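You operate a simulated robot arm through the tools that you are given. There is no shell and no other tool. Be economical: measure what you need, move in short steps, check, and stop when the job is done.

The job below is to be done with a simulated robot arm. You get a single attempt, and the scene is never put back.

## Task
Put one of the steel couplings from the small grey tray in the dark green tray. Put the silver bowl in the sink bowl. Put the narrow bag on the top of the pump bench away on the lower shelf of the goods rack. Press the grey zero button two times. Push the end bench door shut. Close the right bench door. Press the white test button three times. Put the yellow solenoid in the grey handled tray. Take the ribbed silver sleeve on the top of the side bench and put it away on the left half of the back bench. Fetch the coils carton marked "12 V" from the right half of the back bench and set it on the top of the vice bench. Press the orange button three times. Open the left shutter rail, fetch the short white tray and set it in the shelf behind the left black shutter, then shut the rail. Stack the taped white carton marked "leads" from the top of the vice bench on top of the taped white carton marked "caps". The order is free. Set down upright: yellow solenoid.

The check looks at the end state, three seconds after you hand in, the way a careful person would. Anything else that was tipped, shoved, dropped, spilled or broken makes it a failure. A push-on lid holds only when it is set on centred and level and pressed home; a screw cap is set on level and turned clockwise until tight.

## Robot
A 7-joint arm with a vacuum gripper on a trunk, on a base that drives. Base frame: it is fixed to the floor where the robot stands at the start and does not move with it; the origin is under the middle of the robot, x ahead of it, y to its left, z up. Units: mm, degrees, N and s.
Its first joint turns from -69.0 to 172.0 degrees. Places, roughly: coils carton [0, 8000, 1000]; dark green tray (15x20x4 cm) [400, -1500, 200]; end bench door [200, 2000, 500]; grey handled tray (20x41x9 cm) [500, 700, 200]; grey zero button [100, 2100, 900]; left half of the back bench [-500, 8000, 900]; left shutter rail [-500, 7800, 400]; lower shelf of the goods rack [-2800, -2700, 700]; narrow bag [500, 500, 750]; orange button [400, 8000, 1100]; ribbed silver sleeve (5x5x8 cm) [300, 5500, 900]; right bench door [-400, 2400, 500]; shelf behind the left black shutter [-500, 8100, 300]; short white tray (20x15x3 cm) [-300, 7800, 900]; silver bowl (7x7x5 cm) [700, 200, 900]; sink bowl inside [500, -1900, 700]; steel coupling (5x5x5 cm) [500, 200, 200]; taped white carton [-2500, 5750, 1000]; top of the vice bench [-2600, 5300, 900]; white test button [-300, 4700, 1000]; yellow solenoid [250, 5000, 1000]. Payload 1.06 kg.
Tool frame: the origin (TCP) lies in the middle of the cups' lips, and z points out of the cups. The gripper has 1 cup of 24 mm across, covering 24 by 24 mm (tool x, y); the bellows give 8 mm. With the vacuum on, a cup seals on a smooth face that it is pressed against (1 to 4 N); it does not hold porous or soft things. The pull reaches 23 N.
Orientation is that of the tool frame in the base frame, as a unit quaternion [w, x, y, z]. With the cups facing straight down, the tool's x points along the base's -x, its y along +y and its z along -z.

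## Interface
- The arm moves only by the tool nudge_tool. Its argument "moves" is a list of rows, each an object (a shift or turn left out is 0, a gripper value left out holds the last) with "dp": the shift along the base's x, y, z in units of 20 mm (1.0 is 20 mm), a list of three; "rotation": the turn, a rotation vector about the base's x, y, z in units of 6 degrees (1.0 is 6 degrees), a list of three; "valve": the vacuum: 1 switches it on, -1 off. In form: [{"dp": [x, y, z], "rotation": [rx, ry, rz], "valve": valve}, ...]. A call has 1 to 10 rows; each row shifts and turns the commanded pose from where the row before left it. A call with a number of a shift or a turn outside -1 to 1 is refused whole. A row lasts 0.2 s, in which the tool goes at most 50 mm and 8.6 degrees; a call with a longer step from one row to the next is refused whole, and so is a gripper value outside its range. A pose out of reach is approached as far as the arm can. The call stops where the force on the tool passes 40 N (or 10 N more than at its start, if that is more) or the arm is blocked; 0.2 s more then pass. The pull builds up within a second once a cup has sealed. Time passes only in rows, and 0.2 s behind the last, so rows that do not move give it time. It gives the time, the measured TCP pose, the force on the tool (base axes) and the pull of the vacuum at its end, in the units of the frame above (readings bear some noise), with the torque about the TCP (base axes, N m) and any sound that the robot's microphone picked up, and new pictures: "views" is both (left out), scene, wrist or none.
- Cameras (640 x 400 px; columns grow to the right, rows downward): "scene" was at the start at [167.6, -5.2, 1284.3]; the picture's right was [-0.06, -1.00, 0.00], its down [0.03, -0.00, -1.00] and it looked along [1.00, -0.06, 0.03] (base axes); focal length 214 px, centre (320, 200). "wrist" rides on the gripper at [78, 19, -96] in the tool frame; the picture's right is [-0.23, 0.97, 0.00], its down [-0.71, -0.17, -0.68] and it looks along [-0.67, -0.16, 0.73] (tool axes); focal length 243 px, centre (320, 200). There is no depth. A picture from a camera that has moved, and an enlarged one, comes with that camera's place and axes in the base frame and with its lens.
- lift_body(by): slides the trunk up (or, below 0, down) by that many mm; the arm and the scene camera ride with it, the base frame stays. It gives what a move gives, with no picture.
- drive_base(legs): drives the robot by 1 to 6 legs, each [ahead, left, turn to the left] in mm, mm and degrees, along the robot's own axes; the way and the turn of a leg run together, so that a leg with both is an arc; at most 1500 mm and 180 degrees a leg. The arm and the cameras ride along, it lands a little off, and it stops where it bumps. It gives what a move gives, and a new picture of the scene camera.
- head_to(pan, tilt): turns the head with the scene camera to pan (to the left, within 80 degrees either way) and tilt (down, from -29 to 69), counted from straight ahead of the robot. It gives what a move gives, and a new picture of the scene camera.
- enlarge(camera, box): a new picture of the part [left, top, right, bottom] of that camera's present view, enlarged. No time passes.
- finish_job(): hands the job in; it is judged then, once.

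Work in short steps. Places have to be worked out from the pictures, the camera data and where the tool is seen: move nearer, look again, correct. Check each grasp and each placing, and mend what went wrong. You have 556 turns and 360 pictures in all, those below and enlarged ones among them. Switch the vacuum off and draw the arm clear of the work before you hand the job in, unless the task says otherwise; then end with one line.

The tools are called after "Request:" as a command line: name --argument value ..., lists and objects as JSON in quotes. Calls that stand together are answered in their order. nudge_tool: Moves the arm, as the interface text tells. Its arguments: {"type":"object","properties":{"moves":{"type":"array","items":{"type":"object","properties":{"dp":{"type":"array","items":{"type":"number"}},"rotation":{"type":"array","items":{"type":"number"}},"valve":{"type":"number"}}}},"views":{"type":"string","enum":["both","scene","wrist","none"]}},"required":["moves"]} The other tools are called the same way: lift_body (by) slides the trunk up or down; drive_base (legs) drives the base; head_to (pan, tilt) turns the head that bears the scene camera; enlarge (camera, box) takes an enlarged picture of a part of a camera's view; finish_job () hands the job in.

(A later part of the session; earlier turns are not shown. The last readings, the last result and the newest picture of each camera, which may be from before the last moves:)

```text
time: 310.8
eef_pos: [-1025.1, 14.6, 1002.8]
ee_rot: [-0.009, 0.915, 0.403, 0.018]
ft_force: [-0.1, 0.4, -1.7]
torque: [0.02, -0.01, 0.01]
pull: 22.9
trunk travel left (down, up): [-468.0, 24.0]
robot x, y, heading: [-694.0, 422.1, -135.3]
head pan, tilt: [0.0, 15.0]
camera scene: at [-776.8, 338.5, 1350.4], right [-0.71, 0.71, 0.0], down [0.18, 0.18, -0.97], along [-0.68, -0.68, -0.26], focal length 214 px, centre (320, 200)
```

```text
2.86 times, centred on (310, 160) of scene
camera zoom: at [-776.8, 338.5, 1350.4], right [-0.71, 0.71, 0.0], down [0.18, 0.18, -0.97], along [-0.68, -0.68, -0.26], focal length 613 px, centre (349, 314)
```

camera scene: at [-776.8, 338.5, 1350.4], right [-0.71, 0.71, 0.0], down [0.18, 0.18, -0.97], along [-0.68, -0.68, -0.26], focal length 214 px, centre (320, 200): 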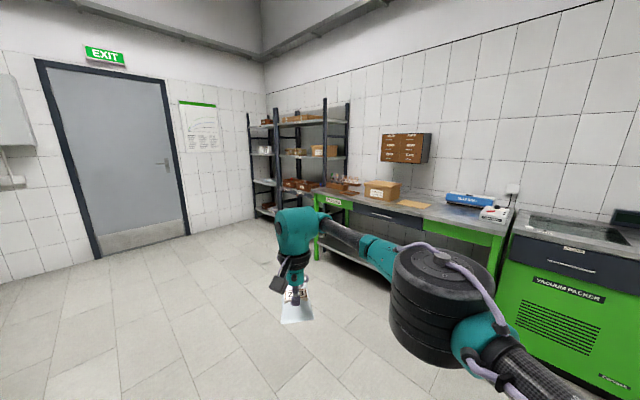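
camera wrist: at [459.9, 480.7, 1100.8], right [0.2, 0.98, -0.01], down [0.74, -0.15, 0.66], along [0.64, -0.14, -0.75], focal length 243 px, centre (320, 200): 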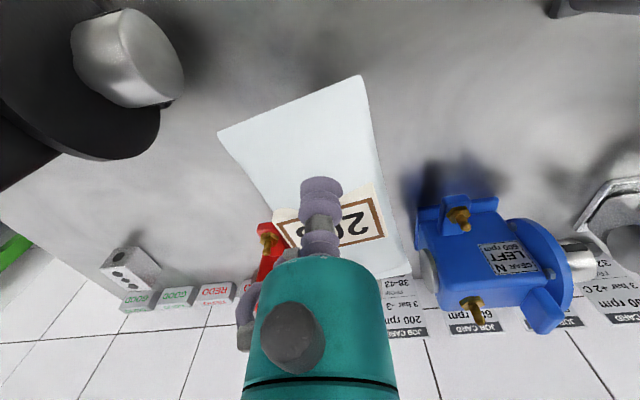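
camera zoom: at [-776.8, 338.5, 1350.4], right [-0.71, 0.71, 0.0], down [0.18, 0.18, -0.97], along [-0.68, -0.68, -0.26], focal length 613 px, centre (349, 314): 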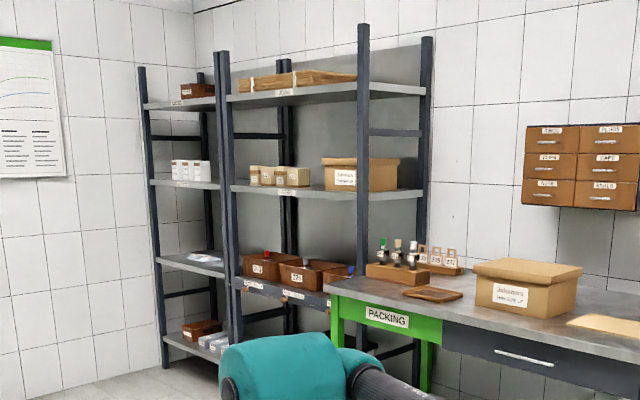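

The rack by the corner with white bags on its shelf matches the goods rack's place. I drive down the room to about (-900, -2500) and turn to face it.

Request:
drive_base --legs '[[737, 640, 0], [737, 640, 0], [737, 640, 0], [0, 0, -45]]'

Request:
head_to --pan 0 --tilt 20

```text
time: 330.3
eef_pos: [-1408.2, -2556.3, 1000.7]
ee_rot: [0.0, 1.0, 0.018, 0.02]
ft_force: [0.4, 0.2, -1.6]
torque: [-0.02, -0.02, 0.02]
pull: 22.7
trunk travel left (down, up): [-468.0, 24.0]
robot x, y, heading: [-885.9, -2506.6, 179.4]
head pan, tilt: [0.0, 15.0]
camera scene: at [-1003.7, -2505.7, 1350.4], right [0.01, 1.0, 0.0], down [0.26, 0.0, -0.97], along [-0.97, 0.01, -0.26], focal length 214 px, centre (320, 200)
```

scene: 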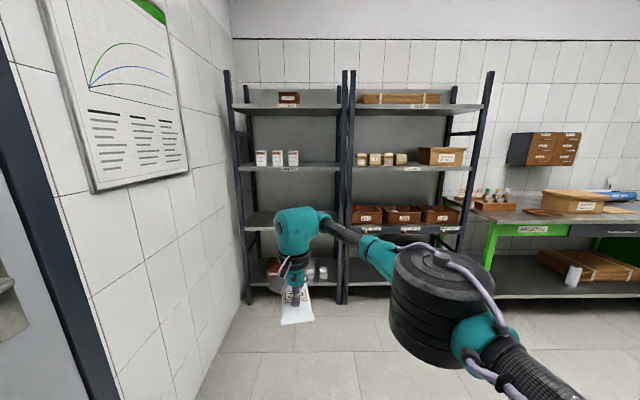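

```text
time: 331.0
eef_pos: [-1408.9, -2555.1, 1002.4]
ee_rot: [0.0, 1.0, 0.017, 0.02]
ft_force: [-0.2, 0.7, -2.2]
torque: [0.01, -0.04, 0.0]
pull: 22.8
trunk travel left (down, up): [-468.0, 24.0]
robot x, y, heading: [-883.5, -2508.1, 179.6]
head pan, tilt: [0.0, 20.0]
camera scene: at [-1003.4, -2505.8, 1342.3], right [0.01, 1.0, 0.0], down [0.34, 0.0, -0.94], along [-0.94, 0.01, -0.34], focal length 214 px, centre (320, 200)
```

scene: 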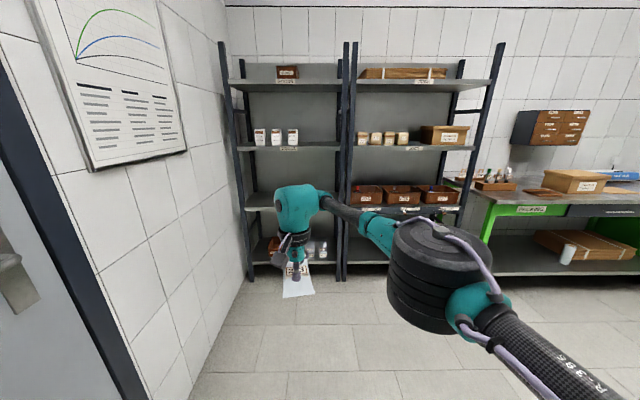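

Request:
enlarge --camera "scene" --box '[210, 40, 510, 300]'

```text
1.54 times, centred on (360, 170) of scene
camera zoom: at [-1003.4, -2505.8, 1342.3], right [0.01, 1.0, 0.0], down [0.34, 0.0, -0.94], along [-0.94, 0.01, -0.34], focal length 330 px, centre (258, 246)
```

zoom: 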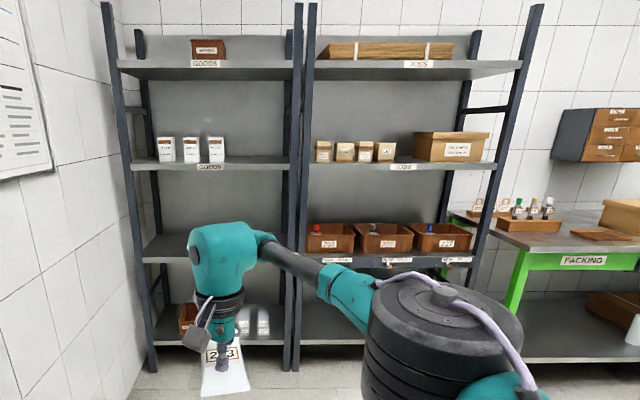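

The left rack is labelled GOODS; its lower (third) shelf is at z≈740, front x≈-2570. I lower the trunk, drive nearer and view that shelf.

Request:
lift_body --by -180

Request:
drive_base --legs '[[750, 120, 0]]'

Request:
head_to --pan 12 --tilt 25

```text
time: 333.0
eef_pos: [-1408.2, -2555.9, 821.6]
ee_rot: [0.0, 1.0, 0.017, 0.02]
ft_force: [0.0, -0.2, -1.2]
torque: [-0.01, 0.0, 0.02]
pull: 22.6
trunk travel left (down, up): [-288.0, 204.0]
robot x, y, heading: [-883.2, -2510.7, 179.7]
head pan, tilt: [0.0, 20.0]
```

```text
time: 337.2
eef_pos: [-2176.8, -2686.4, 823.2]
ee_rot: [0.0, 0.999, 0.027, 0.02]
ft_force: [0.5, 0.1, -1.4]
torque: [0.02, -0.04, -0.03]
pull: 23.1
trunk travel left (down, up): [-288.0, 204.0]
robot x, y, heading: [-1651.2, -2629.4, -179.6]
head pan, tilt: [0.0, 20.0]
camera scene: at [-1847.7, -2629.7, 1148.1], right [-0.01, 1.0, 0.0], down [0.34, 0.0, -0.94], along [-0.94, -0.01, -0.34], focal length 214 px, centre (320, 200)
```

scene: 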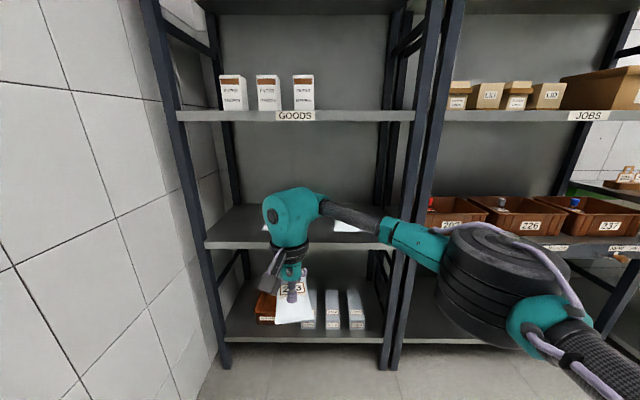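

```text
time: 337.9
eef_pos: [-2176.0, -2686.2, 821.6]
ee_rot: [-0.001, 0.999, 0.027, 0.02]
ft_force: [0.0, 0.1, -0.9]
torque: [0.0, -0.04, -0.02]
pull: 22.5
trunk travel left (down, up): [-288.0, 204.0]
robot x, y, heading: [-1650.2, -2630.3, -179.6]
head pan, tilt: [12.0, 25.0]
camera scene: at [-1844.5, -2648.7, 1140.1], right [-0.21, 0.98, 0.0], down [0.41, 0.09, -0.91], along [-0.89, -0.19, -0.42], focal length 214 px, centre (320, 200)
```

scene: 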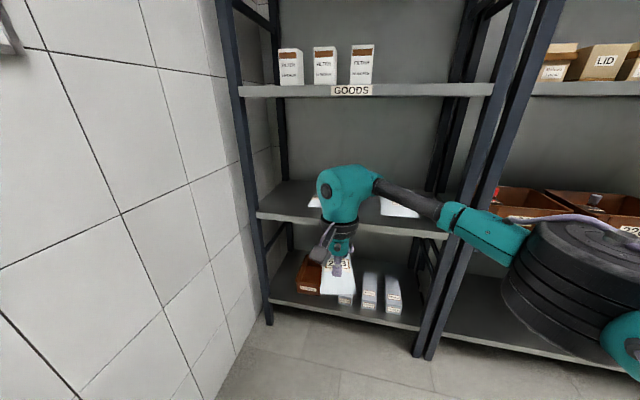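

I take a wrist view to place the shelf edge.

Request:
nudge_tool --moves '[{"dp": [0, 0, 1]}, {"dp": [0, 0, 1]}, {"dp": [0, 0, 1]}]' --views "both"

```text
time: 338.7
eef_pos: [-2176.8, -2686.6, 884.1]
ee_rot: [-0.001, 0.999, 0.026, 0.019]
ft_force: [-0.1, -0.4, -1.2]
torque: [0.03, 0.0, 0.04]
pull: 22.7
trunk travel left (down, up): [-288.0, 204.0]
robot x, y, heading: [-1648.2, -2627.4, -179.5]
head pan, tilt: [12.0, 25.0]
camera scene: at [-1844.4, -2648.8, 1140.1], right [-0.21, 0.98, 0.0], down [0.41, 0.09, -0.91], along [-0.89, -0.19, -0.42], focal length 214 px, centre (320, 200)
camera wrist: at [-2102.1, -2701.3, 981.7], right [-0.18, -0.98, -0.01], down [-0.74, 0.13, 0.66], along [-0.64, 0.13, -0.75], focal length 243 px, centre (320, 200)
```

scene: 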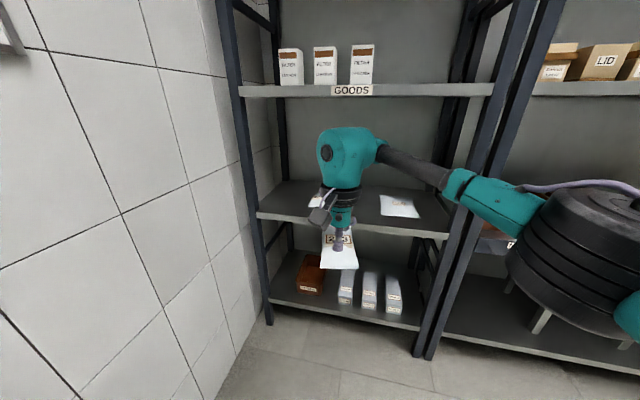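
wrist: 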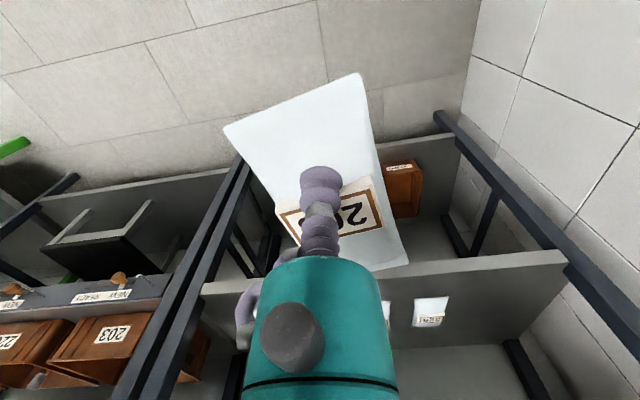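

I drive 150 mm closer and triangulate the shelf edge.

Request:
drive_base --legs '[[170, 0, 0]]'

Request:
nudge_tool --moves '[{"dp": [0, 0, 0]}]' --views "wrist"

```text
time: 340.2
eef_pos: [-2348.0, -2688.1, 881.6]
ee_rot: [-0.001, 0.999, 0.027, 0.021]
ft_force: [0.0, 0.0, -2.8]
torque: [-0.05, -0.02, 0.05]
pull: 22.9
trunk travel left (down, up): [-288.0, 204.0]
robot x, y, heading: [-1822.2, -2628.4, -179.8]
head pan, tilt: [12.0, 25.0]
camera scene: at [-2015.6, -2649.9, 1140.0], right [-0.21, 0.98, 0.0], down [0.41, 0.09, -0.91], along [-0.88, -0.19, -0.42], focal length 214 px, centre (320, 200)
```

scene: 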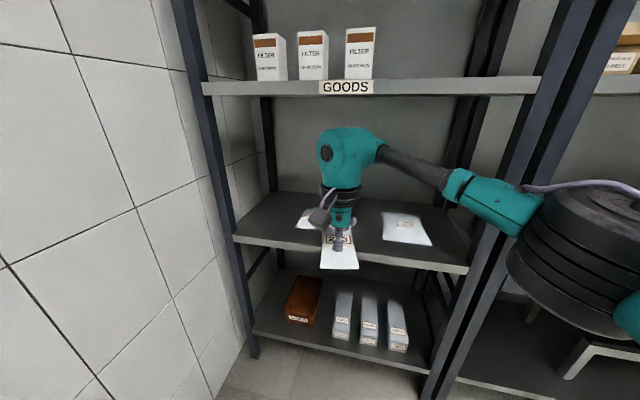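

```text
time: 340.6
eef_pos: [-2347.7, -2687.8, 883.8]
ee_rot: [0.0, 0.999, 0.026, 0.019]
ft_force: [0.0, -0.3, -1.9]
torque: [0.01, -0.04, 0.01]
pull: 23.1
trunk travel left (down, up): [-288.0, 204.0]
robot x, y, heading: [-1821.3, -2630.2, -179.4]
head pan, tilt: [12.0, 25.0]
camera wrist: at [-2272.9, -2702.5, 981.3], right [-0.18, -0.98, -0.01], down [-0.74, 0.13, 0.66], along [-0.64, 0.13, -0.75], focal length 243 px, centre (320, 200)
```

wrist: 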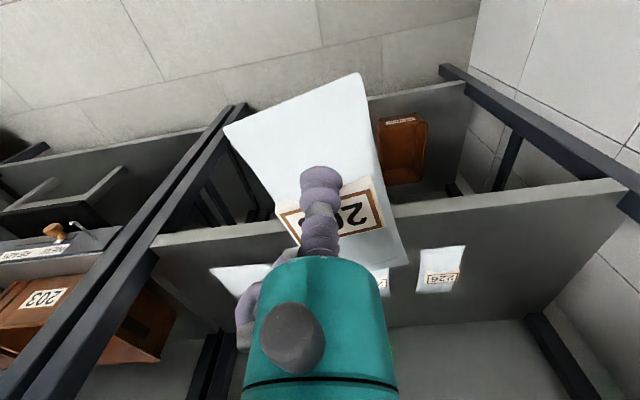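

Shelf edge found: x≈-2551, z≈709; bags lie at y≈-2850, about -2747 and -2470, leaving a free spot at y≈-2605. I lower to z≈765, shift right and drive in part-way.

Request:
nudge_tool --moves '[{"dp": [0, 0, -1]}, {"dp": [0, 0, -1]}, {"dp": [0, 0, -1]}, {"dp": [0, 0, -1]}, {"dp": [0, 0, -1]}, {"dp": [0, 0, -0.8]}]' --views "none"

Request:
drive_base --legs '[[0, -83, 0], [190, 0, 0]]'

Request:
nudge_tool --moves '[{"dp": [0, 0, 0]}]' --views "wrist"

```text
time: 342.0
eef_pos: [-2346.7, -2686.5, 767.3]
ee_rot: [-0.001, 1.0, 0.025, 0.019]
ft_force: [0.1, -0.4, -1.6]
torque: [-0.01, 0.0, 0.01]
pull: 23.1
trunk travel left (down, up): [-288.0, 204.0]
robot x, y, heading: [-1823.1, -2626.1, -179.3]
head pan, tilt: [12.0, 25.0]
```

```text
time: 344.5
eef_pos: [-2537.1, -2606.3, 768.5]
ee_rot: [-0.001, 0.999, 0.025, 0.02]
ft_force: [0.5, -0.4, -1.4]
torque: [-0.04, -0.02, -0.01]
pull: 22.9
trunk travel left (down, up): [-288.0, 204.0]
robot x, y, heading: [-2011.3, -2550.3, -179.7]
head pan, tilt: [12.0, 25.0]
camera scene: at [-2204.5, -2569.7, 1140.0], right [-0.21, 0.98, 0.0], down [0.41, 0.09, -0.91], along [-0.89, -0.19, -0.42], focal length 214 px, centre (320, 200)
```

scene: 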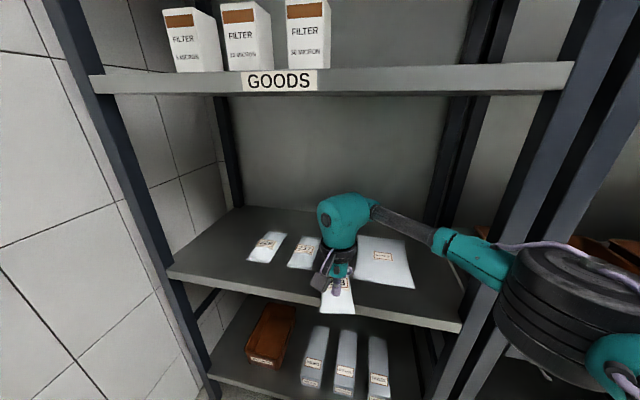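

```text
time: 344.9
eef_pos: [-2536.4, -2606.9, 768.0]
ee_rot: [-0.001, 0.999, 0.026, 0.02]
ft_force: [-0.1, -0.3, -2.2]
torque: [0.0, -0.04, -0.02]
pull: 23.2
trunk travel left (down, up): [-288.0, 204.0]
robot x, y, heading: [-2012.9, -2548.0, -179.5]
head pan, tilt: [12.0, 25.0]
camera wrist: at [-2461.3, -2621.6, 866.3], right [-0.18, -0.98, -0.01], down [-0.74, 0.13, 0.66], along [-0.64, 0.13, -0.75], focal length 243 px, centre (320, 200)
```

wrist: 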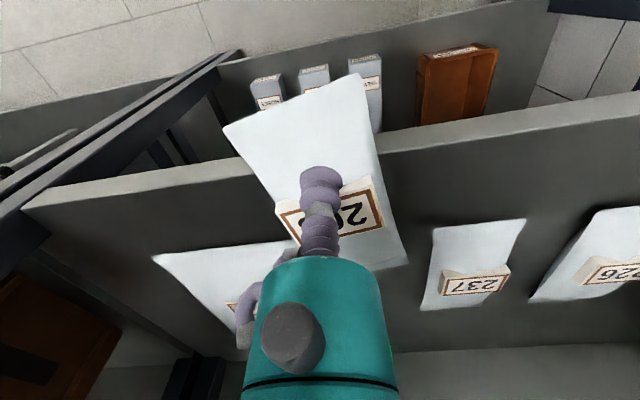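

Three bags are on the shelf (226, 237 and a wide one); the gap between 237 and the wide bag is about 140 mm, centred at y≈-2630. I drive in 105 mm and 24 mm to the left.

Request:
drive_base --legs '[[105, 24, 0]]'

Request:
nudge_tool --moves '[{"dp": [0, 0, -0.5]}]' --views "wrist"

```text
time: 346.1
eef_pos: [-2645.5, -2631.6, 767.0]
ee_rot: [0.0, 0.999, 0.026, 0.02]
ft_force: [0.3, 0.3, -1.8]
torque: [-0.01, -0.03, 0.02]
pull: 22.8
trunk travel left (down, up): [-288.0, 204.0]
robot x, y, heading: [-2119.2, -2575.3, -179.7]
head pan, tilt: [12.0, 25.0]
camera scene: at [-2313.3, -2594.4, 1140.0], right [-0.21, 0.98, 0.0], down [0.41, 0.09, -0.91], along [-0.89, -0.19, -0.42], focal length 214 px, centre (320, 200)
```

scene: 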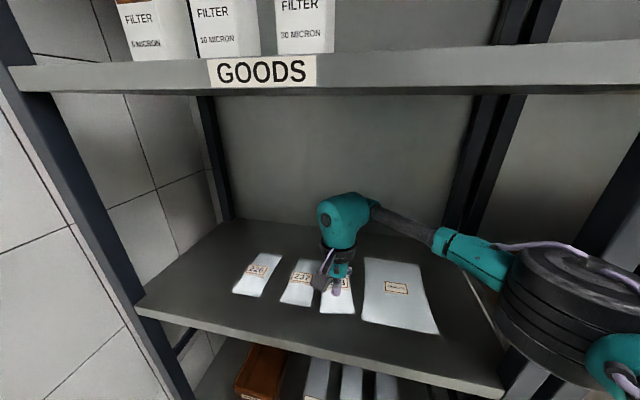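

```text
time: 346.5
eef_pos: [-2645.3, -2631.1, 758.8]
ee_rot: [-0.002, 0.999, 0.026, 0.02]
ft_force: [-0.8, -0.4, -2.0]
torque: [-0.01, -0.02, -0.03]
pull: 23.5
trunk travel left (down, up): [-288.0, 204.0]
robot x, y, heading: [-2119.6, -2575.6, -180.0]
head pan, tilt: [12.0, 25.0]
camera wrist: at [-2570.1, -2646.3, 856.6], right [-0.18, -0.98, -0.01], down [-0.74, 0.13, 0.66], along [-0.64, 0.13, -0.75], focal length 243 px, centre (320, 200)
```

wrist: 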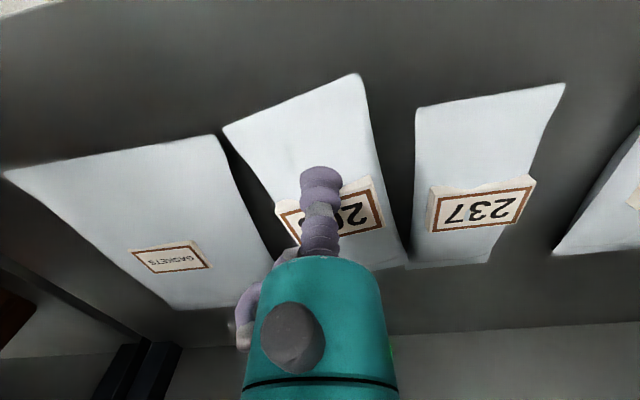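

It fits nicely between the two. I shift 8 mm towards the 237 side and lower until contact.

Request:
nudge_tool --moves '[{"dp": [0, -0.4, -0.2]}, {"dp": [0, 0, -0.25]}, {"dp": [0, 0, -0.25]}, {"dp": [0, 0, 0]}]' --views "none"

Request:
nudge_tool --moves '[{"dp": [0, 0, -0.2]}, {"dp": [0, 0, 0]}]' --views "none"

```text
time: 347.5
eef_pos: [-2644.6, -2638.5, 744.8]
ee_rot: [-0.002, 0.999, 0.027, 0.019]
ft_force: [-0.4, -1.1, 4.5]
torque: [0.02, 0.0, 0.03]
pull: 23.1
trunk travel left (down, up): [-288.0, 204.0]
robot x, y, heading: [-2119.8, -2569.4, -179.8]
head pan, tilt: [12.0, 25.0]
```

```text
time: 348.1
eef_pos: [-2644.9, -2639.2, 739.2]
ee_rot: [0.001, 1.0, 0.025, 0.018]
ft_force: [-6.9, -1.2, 17.7]
torque: [0.0, 0.01, 0.05]
pull: 22.6
trunk travel left (down, up): [-288.0, 204.0]
robot x, y, heading: [-2116.7, -2573.1, -179.5]
head pan, tilt: [12.0, 25.0]
```

Contact. I release and lift off.

Request:
nudge_tool --moves '[{"dp": [0, 0, 0.15]}, {"valve": -1}, {}, {}, {}, {"dp": [0, 0, 0.4]}, {"dp": [0, 0, 0.8]}, {"dp": [0, 0, 0.5]}]' --views "wrist"

```text
time: 349.9
eef_pos: [-2645.5, -2637.6, 778.0]
ee_rot: [0.0, 0.999, 0.026, 0.02]
ft_force: [-0.4, 0.6, -0.9]
torque: [0.01, -0.01, -0.01]
pull: 0.1
trunk travel left (down, up): [-288.0, 204.0]
robot x, y, heading: [-2118.8, -2575.2, -179.7]
head pan, tilt: [12.0, 25.0]
camera wrist: at [-2570.8, -2652.8, 876.2], right [-0.18, -0.98, -0.01], down [-0.74, 0.13, 0.66], along [-0.64, 0.13, -0.75], focal length 243 px, centre (320, 200)
```

wrist: 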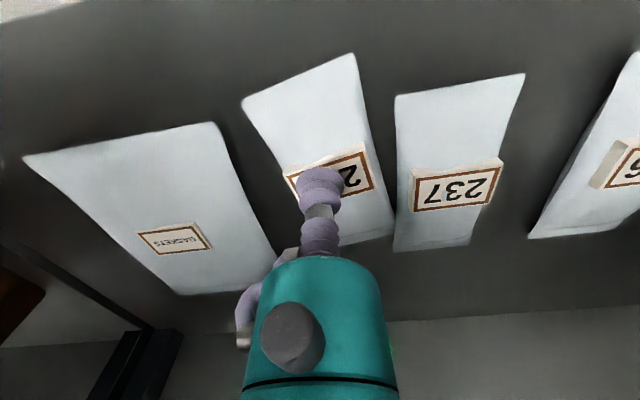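

The bag lies well on the lower shelf. I back out and drive up the room to the cabinet bench with the open doors and the zero button.

Request:
drive_base --legs '[[-600, 0, 0], [-550, 0, 0], [0, -1300, 0], [0, -1300, 0], [0, -1200, 0], [0, 0, -90]]'

Request:
head_to --pan 0 --tilt 20

```text
time: 393.4
eef_pos: [-1100.7, 1829.7, 777.2]
ee_rot: [0.015, 0.718, -0.696, 0.014]
ft_force: [0.3, 0.2, 0.2]
torque: [0.0, 0.02, -0.05]
pull: 0.0
trunk travel left (down, up): [-288.0, 204.0]
robot x, y, heading: [-1046.9, 1301.3, 89.2]
head pan, tilt: [12.0, 25.0]
camera scene: at [-1063.7, 1494.6, 1140.1], right [0.98, 0.19, 0.0], down [0.08, -0.41, -0.91], along [-0.17, 0.89, -0.42], focal length 214 px, centre (320, 200)
```

scene: 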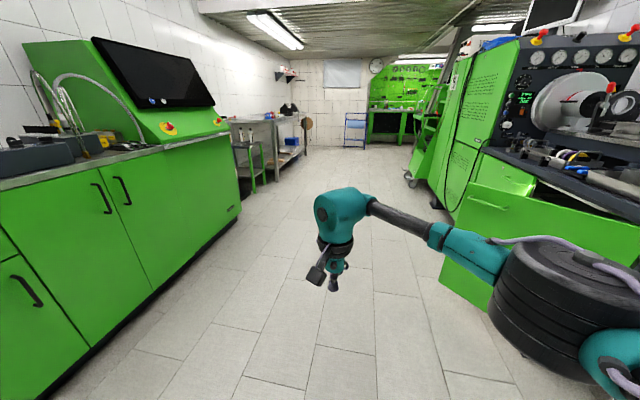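

```text
time: 394.1
eef_pos: [-1099.4, 1828.7, 778.3]
ee_rot: [0.014, 0.718, -0.696, 0.014]
ft_force: [-0.4, -0.7, 0.3]
torque: [0.01, 0.01, 0.01]
pull: 0.1
trunk travel left (down, up): [-288.0, 204.0]
robot x, y, heading: [-1045.2, 1300.2, 89.2]
head pan, tilt: [0.0, 20.0]
camera scene: at [-1044.6, 1497.3, 1148.2], right [1.0, -0.02, 0.0], down [-0.01, -0.34, -0.94], along [0.01, 0.94, -0.34], focal length 214 px, centre (320, 200)
```

scene: 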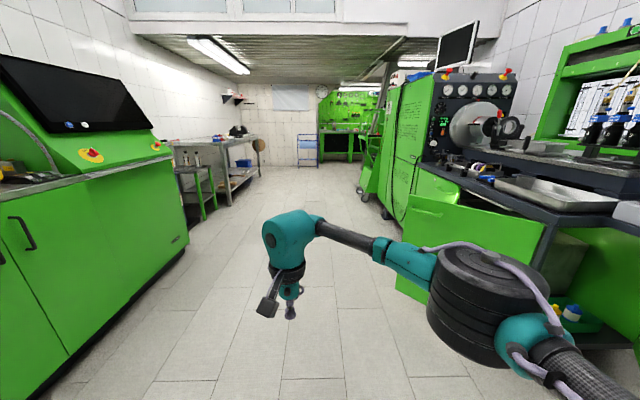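

The test bench with open doors is on the right. I look right towards it.

Request:
head_to --pan -55 --tilt 25

Request:
enlarge --camera "scene" --box '[0, 0, 400, 250]'

```text
time: 395.3
eef_pos: [-1098.6, 1830.1, 778.1]
ee_rot: [0.014, 0.717, -0.696, 0.014]
ft_force: [-0.5, -1.3, 0.3]
torque: [-0.01, -0.01, 0.0]
pull: 0.1
trunk travel left (down, up): [-288.0, 204.0]
robot x, y, heading: [-1048.1, 1296.4, 89.1]
head pan, tilt: [-55.0, 25.0]
camera scene: at [-969.8, 1455.9, 1140.1], right [0.56, -0.83, 0.0], down [-0.35, -0.24, -0.91], along [0.75, 0.51, -0.42], focal length 214 px, centre (320, 200)
```

scene: 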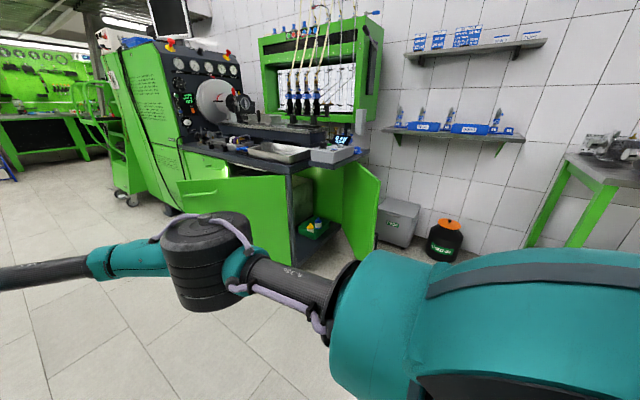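

```text
1.60 times, centred on (200, 125) of scene
camera zoom: at [-969.8, 1455.9, 1140.1], right [0.56, -0.83, 0.0], down [-0.35, -0.24, -0.91], along [0.75, 0.51, -0.42], focal length 343 px, centre (512, 320)
```

zoom: 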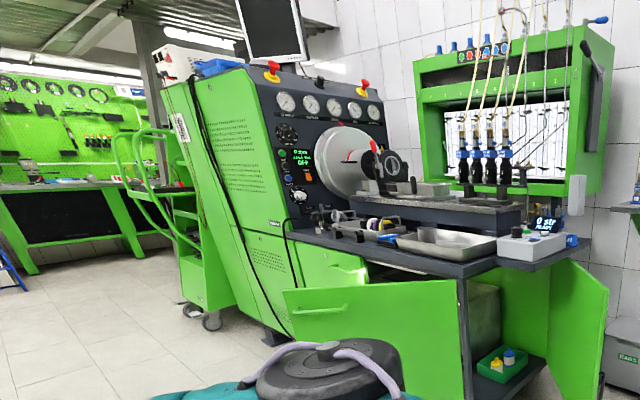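

I move right to about x=-350 to view the open doors and the small readout box with buttons.

Request:
drive_base --legs '[[-150, -700, 0]]'

Request:
head_to --pan -15 --tilt 25

Request:
enlarge --camera "scene" --box '[120, 80, 600, 380]'

```text
time: 401.9
eef_pos: [-415.7, 1672.7, 778.6]
ee_rot: [0.014, 0.725, -0.688, 0.014]
ft_force: [-0.4, 0.4, -0.3]
torque: [-0.01, 0.0, -0.06]
pull: 0.0
trunk travel left (down, up): [-288.0, 204.0]
robot x, y, heading: [-353.7, 1145.2, 90.0]
head pan, tilt: [-55.0, 25.0]
camera scene: at [-278.6, 1303.1, 1140.1], right [0.58, -0.82, 0.0], down [-0.34, -0.24, -0.91], along [0.74, 0.52, -0.42], focal length 214 px, centre (320, 200)
```

scene: 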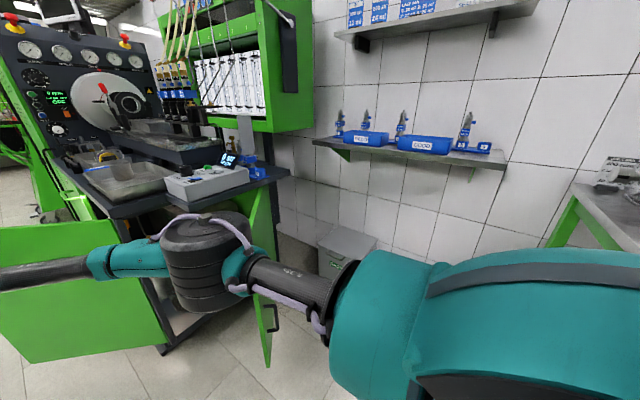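

```text
time: 402.9
eef_pos: [-416.5, 1672.9, 778.0]
ee_rot: [0.013, 0.725, -0.688, 0.014]
ft_force: [0.3, -0.1, -0.2]
torque: [0.02, 0.0, -0.01]
pull: 0.1
trunk travel left (down, up): [-288.0, 204.0]
robot x, y, heading: [-354.9, 1146.5, 90.6]
head pan, tilt: [-15.0, 25.0]
camera scene: at [-330.4, 1339.0, 1140.1], right [0.97, -0.25, 0.0], down [-0.11, -0.41, -0.91], along [0.23, 0.88, -0.42], focal length 214 px, centre (320, 200)
```

scene: 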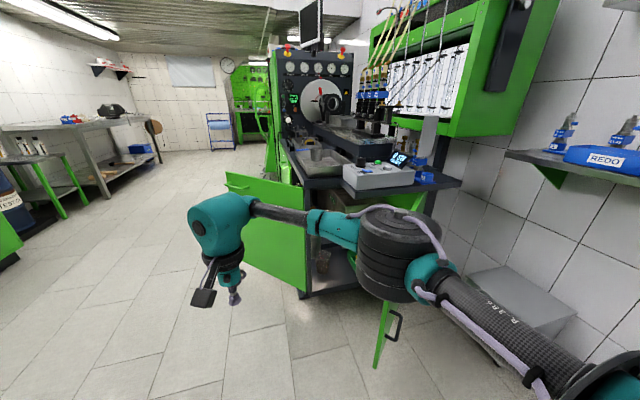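

```text
1.33 times, centred on (360, 230) of scene
camera zoom: at [-330.4, 1339.0, 1140.1], right [0.97, -0.25, 0.0], down [-0.11, -0.41, -0.91], along [0.23, 0.88, -0.42], focal length 286 px, centre (267, 160)
```

zoom: 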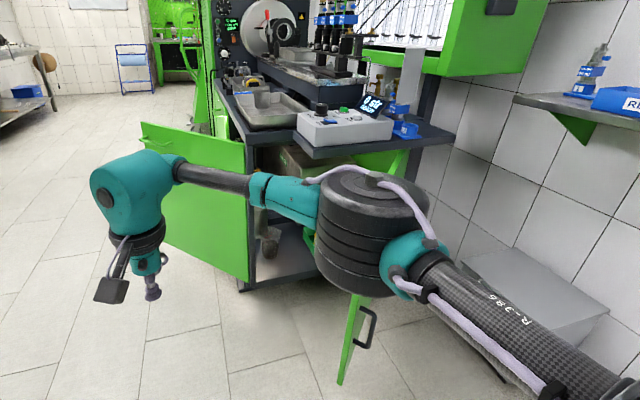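

I work out: the end door runs from its hinge near (278, 2130) to its free edge near (60, 1792), and the right door from a hinge near (-162, 2246) to (-566, 2656); both close when pushed on their faces towards the bench. I position for the end door.

Request:
drive_base --legs '[[0, -520, 0]]'

Request:
head_to --pan 5 --tilt 30

```text
time: 408.1
eef_pos: [106.6, 1677.8, 777.5]
ee_rot: [0.014, 0.727, -0.686, 0.014]
ft_force: [0.3, -0.2, 0.0]
torque: [-0.01, 0.01, -0.01]
pull: 0.1
trunk travel left (down, up): [-288.0, 204.0]
robot x, y, heading: [171.0, 1153.1, 90.6]
head pan, tilt: [-15.0, 25.0]
camera scene: at [195.2, 1343.9, 1140.1], right [0.97, -0.25, 0.0], down [-0.1, -0.41, -0.91], along [0.22, 0.88, -0.42], focal length 214 px, centre (320, 200)
```

scene: 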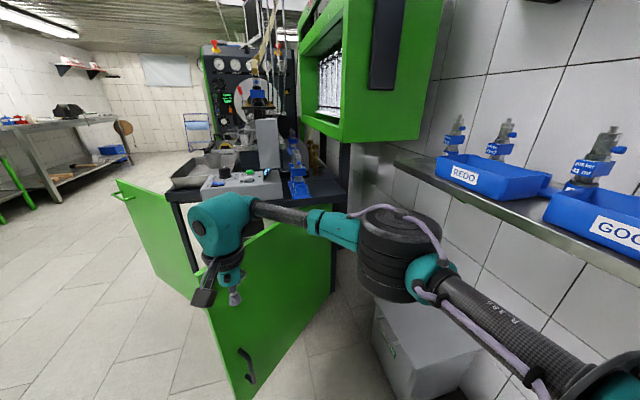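

```text
time: 408.9
eef_pos: [105.9, 1678.6, 776.3]
ee_rot: [0.014, 0.728, -0.686, 0.014]
ft_force: [0.8, 0.4, -0.4]
torque: [0.01, 0.04, -0.01]
pull: 0.1
trunk travel left (down, up): [-288.0, 204.0]
robot x, y, heading: [175.0, 1152.4, 90.9]
head pan, tilt: [5.0, 30.0]
camera scene: at [163.5, 1344.6, 1132.2], right [1.0, 0.1, 0.0], down [0.05, -0.5, -0.87], along [-0.09, 0.86, -0.5], focal length 214 px, centre (320, 200)
```

scene: 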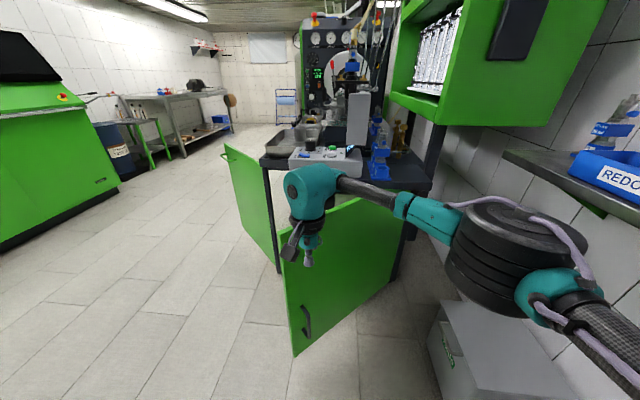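

The door face is in front of me (free edge near (5, 1787), hinge near (430, 2170), top z≈700). I lower the tool to z≈600 and push by driving ahead-left in steps.

Request:
nudge_tool --moves '[{"dp": [0, 0, -1]}, {"dp": [0, 0, -1]}, {"dp": [0, 0, -1]}, {"dp": [0, 0, -1]}, {"dp": [0, 0, -1]}, {"dp": [0, 0, -1]}, {"dp": [0, 0, -1]}, {"dp": [0, 0, -1]}, {"dp": [0, 0, -1]}]' --views "none"

Request:
drive_base --legs '[[130, 0, 0]]'

```text
time: 410.9
eef_pos: [105.5, 1677.3, 597.3]
ee_rot: [0.014, 0.727, -0.687, 0.014]
ft_force: [0.8, -0.4, -0.3]
torque: [-0.02, -0.01, 0.03]
pull: 0.0
trunk travel left (down, up): [-288.0, 204.0]
robot x, y, heading: [176.2, 1154.9, 90.7]
head pan, tilt: [5.0, 30.0]
```

```text
time: 412.2
eef_pos: [106.3, 1807.5, 596.4]
ee_rot: [0.013, 0.726, -0.688, 0.015]
ft_force: [-0.5, 0.0, 0.1]
torque: [-0.01, -0.02, -0.03]
pull: 0.0
trunk travel left (down, up): [-288.0, 204.0]
robot x, y, heading: [173.8, 1279.9, 90.5]
head pan, tilt: [5.0, 30.0]
camera scene: at [162.8, 1474.5, 1132.1], right [1.0, 0.1, 0.0], down [0.05, -0.5, -0.87], along [-0.08, 0.86, -0.5], focal length 214 px, centre (320, 200)
```

scene: 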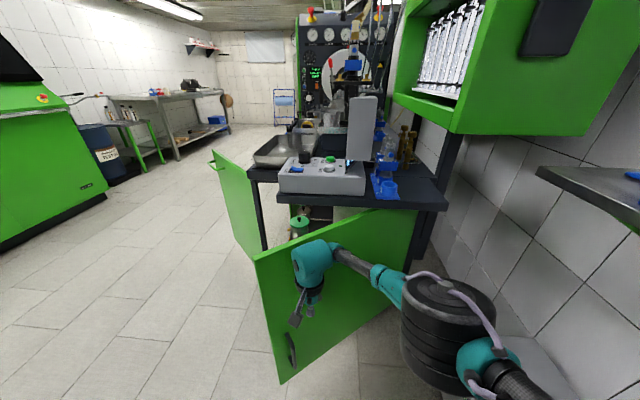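

The tool is at the door face. I push: ahead with some left.

Request:
drive_base --legs '[[110, 60, 0]]'

Request:
drive_base --legs '[[110, 60, 0]]'

```text
time: 413.4
eef_pos: [42.3, 1916.0, 597.0]
ee_rot: [0.014, 0.728, -0.686, 0.014]
ft_force: [0.1, 1.2, 0.4]
torque: [0.01, 0.0, -0.01]
pull: 0.1
trunk travel left (down, up): [-288.0, 204.0]
robot x, y, heading: [110.4, 1386.8, 90.8]
head pan, tilt: [5.0, 30.0]
camera scene: at [99.9, 1582.9, 1132.1], right [0.99, 0.1, 0.0], down [0.05, -0.5, -0.87], along [-0.09, 0.86, -0.5], focal length 214 px, centre (320, 200)
```

scene: 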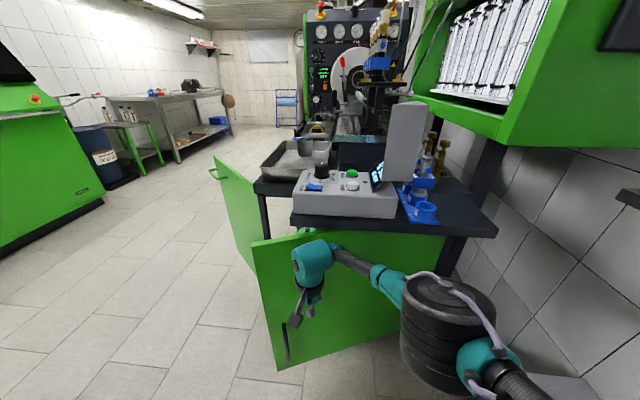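

```text
time: 414.7
eef_pos: [-17.5, 2000.3, 574.3]
ee_rot: [0.031, 0.728, -0.684, 0.033]
ft_force: [0.2, -0.9, 0.5]
torque: [-0.05, 0.03, -0.01]
pull: 0.1
trunk travel left (down, up): [-288.0, 204.0]
robot x, y, heading: [49.1, 1497.6, 90.9]
head pan, tilt: [5.0, 30.0]
camera scene: at [41.2, 1690.0, 1132.0], right [0.99, 0.1, 0.0], down [0.05, -0.5, -0.87], along [-0.09, 0.86, -0.5], focal length 214 px, centre (320, 200)
```

scene: 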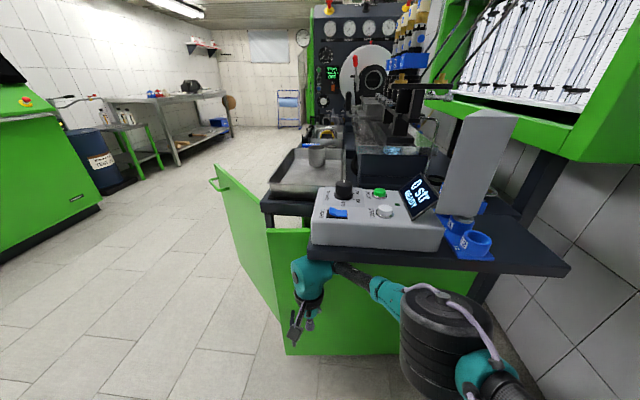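

The door is nearly shut, but the wrist seems to be pressing on the bench-top overhang (tool pushed down and back). I back off 40 mm and lower the tool.

Request:
drive_base --legs '[[-50, 0, 0]]'

Request:
nudge_tool --moves '[{"dp": [0, 0, -1]}, {"dp": [0, 0, -1]}, {"dp": [0, 0, -1]}, {"dp": [0, 0, -1]}, {"dp": [0, 0, -1]}, {"dp": [0, 0, -1]}]' --views "both"

```text
time: 415.6
eef_pos: [-16.8, 1952.6, 573.5]
ee_rot: [0.032, 0.727, -0.685, 0.033]
ft_force: [1.0, -0.1, -0.8]
torque: [0.03, 0.0, -0.04]
pull: 0.1
trunk travel left (down, up): [-288.0, 204.0]
robot x, y, heading: [47.8, 1444.1, 90.8]
head pan, tilt: [5.0, 30.0]
camera scene: at [39.8, 1641.3, 1132.3], right [0.99, 0.1, 0.0], down [0.05, -0.5, -0.87], along [-0.09, 0.86, -0.5], focal length 214 px, centre (320, 200)
```

scene: 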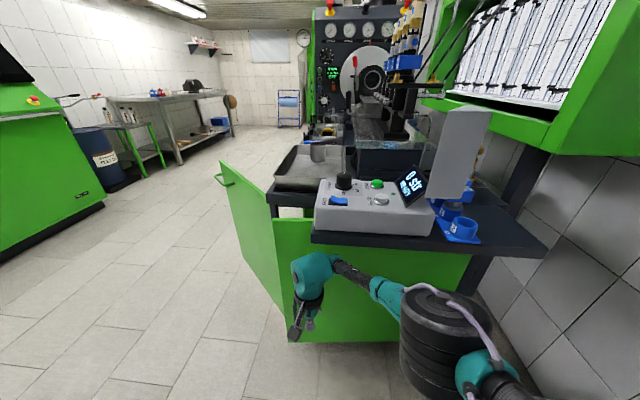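

```text
time: 417.0
eef_pos: [-14.2, 1923.4, 490.2]
ee_rot: [0.031, 0.728, -0.684, 0.033]
ft_force: [0.5, 0.2, 0.3]
torque: [0.0, -0.01, -0.01]
pull: 0.0
out of reach, approached as far as the arm can: row 3, 4, 5, 6
trunk travel left (down, up): [-288.0, 204.0]
robot x, y, heading: [50.4, 1448.8, 90.8]
head pan, tilt: [5.0, 30.0]
camera scene: at [40.0, 1641.7, 1132.1], right [0.99, 0.1, 0.0], down [0.05, -0.5, -0.87], along [-0.09, 0.86, -0.5], focal length 214 px, centre (320, 200)
camera wrist: at [-29.8, 1852.0, 592.2], right [-0.98, 0.17, -0.02], down [0.12, 0.78, 0.62], along [0.12, 0.61, -0.79], focal length 243 px, centre (320, 200)
```

scene: 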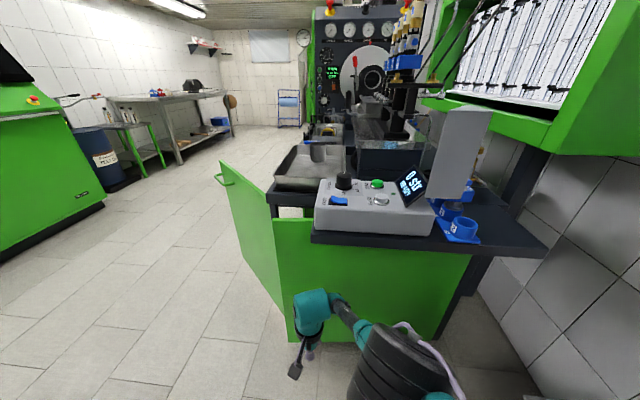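
wrist: 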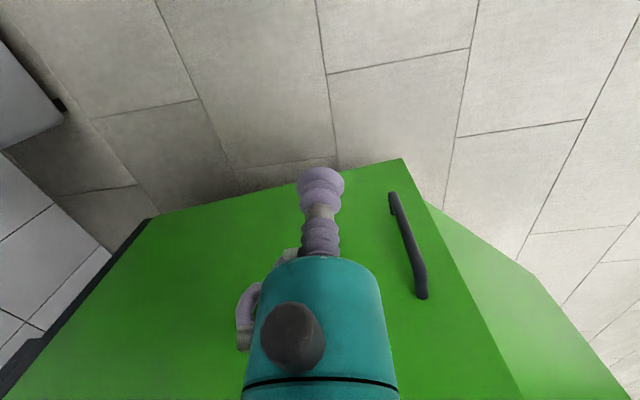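

The door is almost flush (a few degrees ajar). With the wrist now lower than the bench top I push on.

Request:
drive_base --legs '[[170, 30, 0]]'

Request:
nudge_tool --moves '[{}]' --views "wrist"

```text
time: 418.5
eef_pos: [-46.8, 2091.1, 491.3]
ee_rot: [0.031, 0.728, -0.684, 0.033]
ft_force: [0.2, -0.2, -0.6]
torque: [0.01, 0.0, 0.02]
pull: 0.1
trunk travel left (down, up): [-288.0, 204.0]
robot x, y, heading: [15.0, 1614.6, 90.7]
head pan, tilt: [5.0, 30.0]
camera scene: at [7.9, 1810.5, 1132.1], right [0.99, 0.1, 0.0], down [0.05, -0.5, -0.87], along [-0.09, 0.86, -0.5], focal length 214 px, centre (320, 200)
```

scene: 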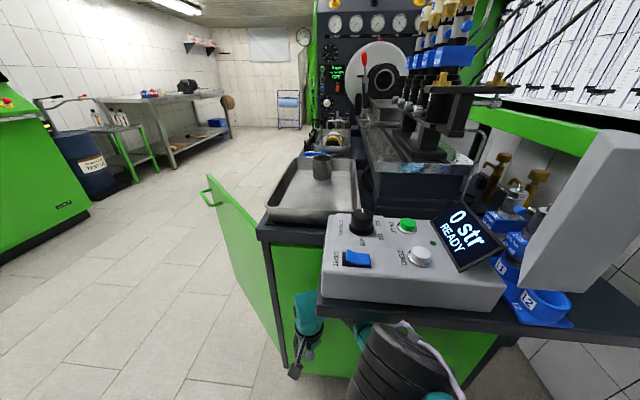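

```text
time: 418.9
eef_pos: [-48.3, 2090.2, 490.4]
ee_rot: [0.031, 0.728, -0.684, 0.032]
ft_force: [-0.6, 0.0, 0.1]
torque: [-0.02, -0.04, -0.01]
pull: 0.1
trunk travel left (down, up): [-288.0, 204.0]
robot x, y, heading: [19.0, 1615.8, 90.7]
head pan, tilt: [5.0, 30.0]
camera wrist: at [-62.0, 2020.7, 592.4], right [-0.98, 0.17, -0.02], down [0.12, 0.78, 0.62], along [0.12, 0.61, -0.79], focal length 243 px, centre (320, 200)
```

wrist: 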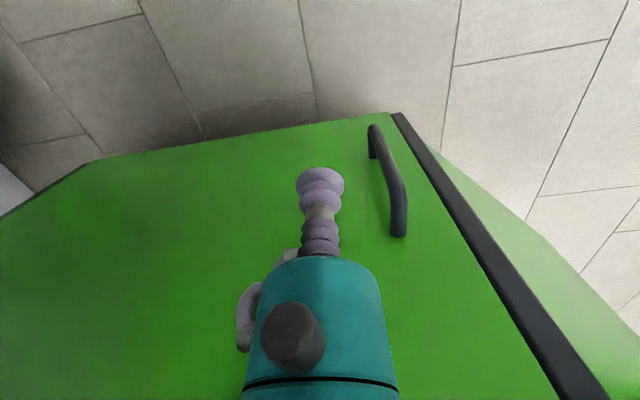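

The end door is now flush with its frame. The button box is close; I zoom to identify the grey zero button.

Request:
enlarge --camera "scene" --box '[320, 190, 520, 315]'

```text
3.20 times, centred on (420, 252) of scene
camera zoom: at [7.9, 1810.3, 1132.1], right [0.99, 0.1, 0.0], down [0.05, -0.5, -0.87], along [-0.09, 0.86, -0.5], focal length 686 px, centre (0, 32)
```

zoom: 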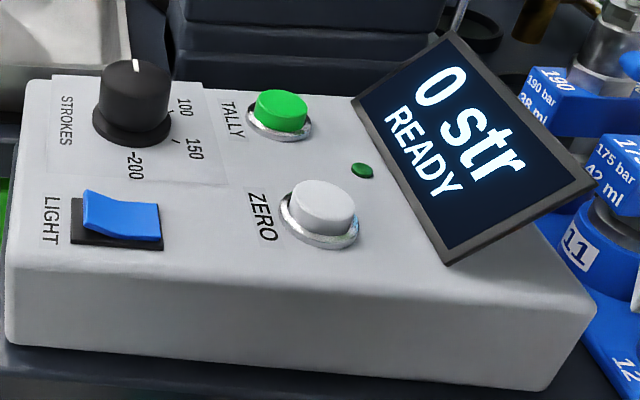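

The zero button sits at about (135, 2070, 893). From the aisle side my elbow will be clear of the upright part, so first I close the right bench door: back out, go round to the aisle and face +x.

Request:
drive_base --legs '[[-350, 0, 0], [0, 1300, 0], [1230, 0, 0], [0, 0, -90]]'

Request:
head_to --pan 0 --tilt 30

```text
time: 441.7
eef_pos: [-801.9, 2536.6, 489.7]
ee_rot: [-0.045, -0.031, 0.998, -0.001]
ft_force: [0.0, 0.1, 0.1]
torque: [-0.01, -0.01, -0.01]
pull: 0.1
trunk travel left (down, up): [-288.0, 204.0]
robot x, y, heading: [-1273.8, 2471.0, 0.9]
head pan, tilt: [5.0, 30.0]
camera scene: at [-1083.0, 2480.7, 1132.1], right [0.1, -0.99, 0.0], down [-0.5, -0.05, -0.87], along [0.86, 0.09, -0.5], focal length 214 px, centre (320, 200)
```

scene: 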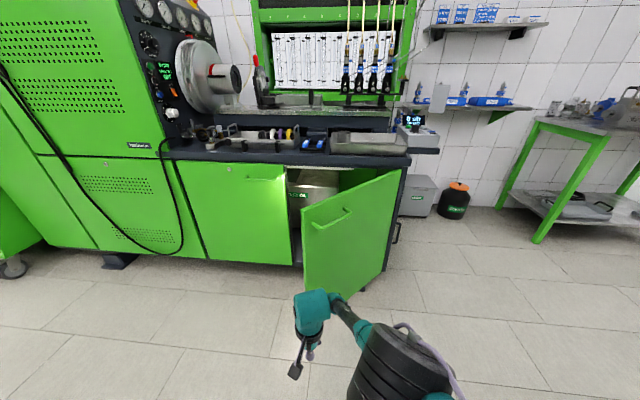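

```text
time: 442.4
eef_pos: [-802.5, 2536.5, 489.6]
ee_rot: [-0.045, -0.031, 0.999, -0.002]
ft_force: [0.4, 0.7, 0.6]
torque: [0.01, -0.02, -0.02]
pull: 0.0
trunk travel left (down, up): [-288.0, 204.0]
robot x, y, heading: [-1277.6, 2468.7, 0.9]
head pan, tilt: [0.0, 30.0]
camera scene: at [-1082.6, 2472.9, 1132.1], right [0.02, -1.0, 0.0], down [-0.5, -0.01, -0.87], along [0.87, 0.01, -0.5], focal length 214 px, centre (320, 200)
```

scene: 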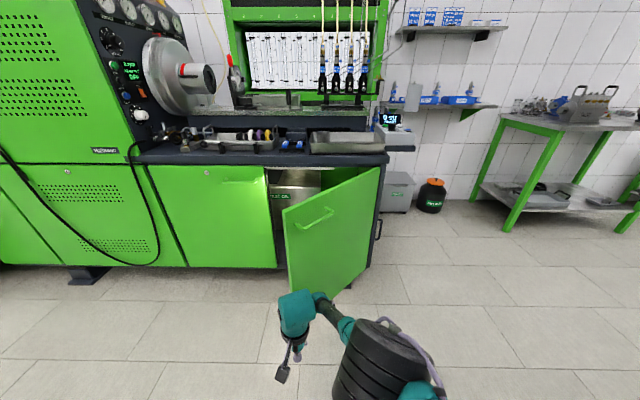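

I see the right door: hinge near (-101, 2165), free edge near (-337, 2635). I drive ahead to push it shut.

Request:
drive_base --legs '[[520, 0, -0.9]]'

Request:
drive_base --legs '[[110, 0, 0]]'

```text
time: 445.4
eef_pos: [-283.1, 2533.9, 491.0]
ee_rot: [-0.045, -0.024, 0.999, -0.001]
ft_force: [0.1, -0.1, -0.2]
torque: [-0.01, -0.01, 0.0]
pull: 0.0
trunk travel left (down, up): [-288.0, 204.0]
robot x, y, heading: [-757.5, 2475.7, 0.2]
head pan, tilt: [0.0, 30.0]
camera scene: at [-563.7, 2474.4, 1132.1], right [0.0, -1.0, 0.0], down [-0.5, 0.0, -0.87], along [0.87, 0.0, -0.5], focal length 214 px, centre (320, 200)
```

scene: 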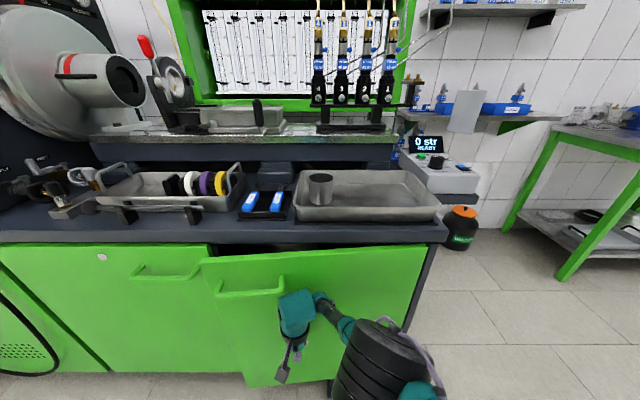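

```text
time: 446.4
eef_pos: [-253.2, 2538.6, 486.2]
ee_rot: [-0.051, -0.029, 0.998, 0.002]
ft_force: [0.5, 0.0, -0.7]
torque: [0.02, 0.0, 0.02]
pull: 0.1
trunk travel left (down, up): [-288.0, 204.0]
robot x, y, heading: [-712.2, 2474.2, -0.1]
head pan, tilt: [0.0, 30.0]
stopped in leg 1: the robot was blocked; the commanded pose is now the measured one
camera scene: at [-527.0, 2472.2, 1133.2], right [0.0, -1.0, 0.0], down [-0.49, 0.0, -0.87], along [0.87, 0.0, -0.49], focal length 214 px, centre (320, 200)
```

scene: 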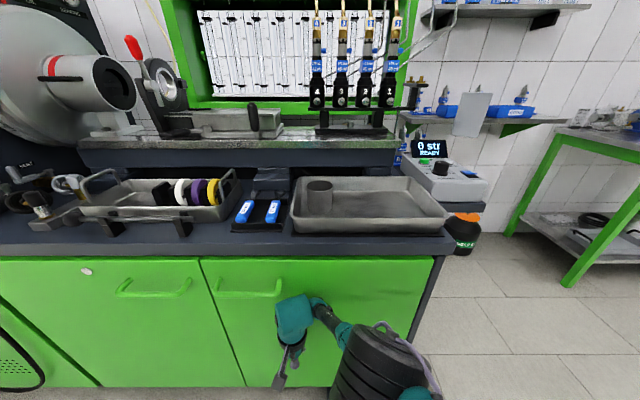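

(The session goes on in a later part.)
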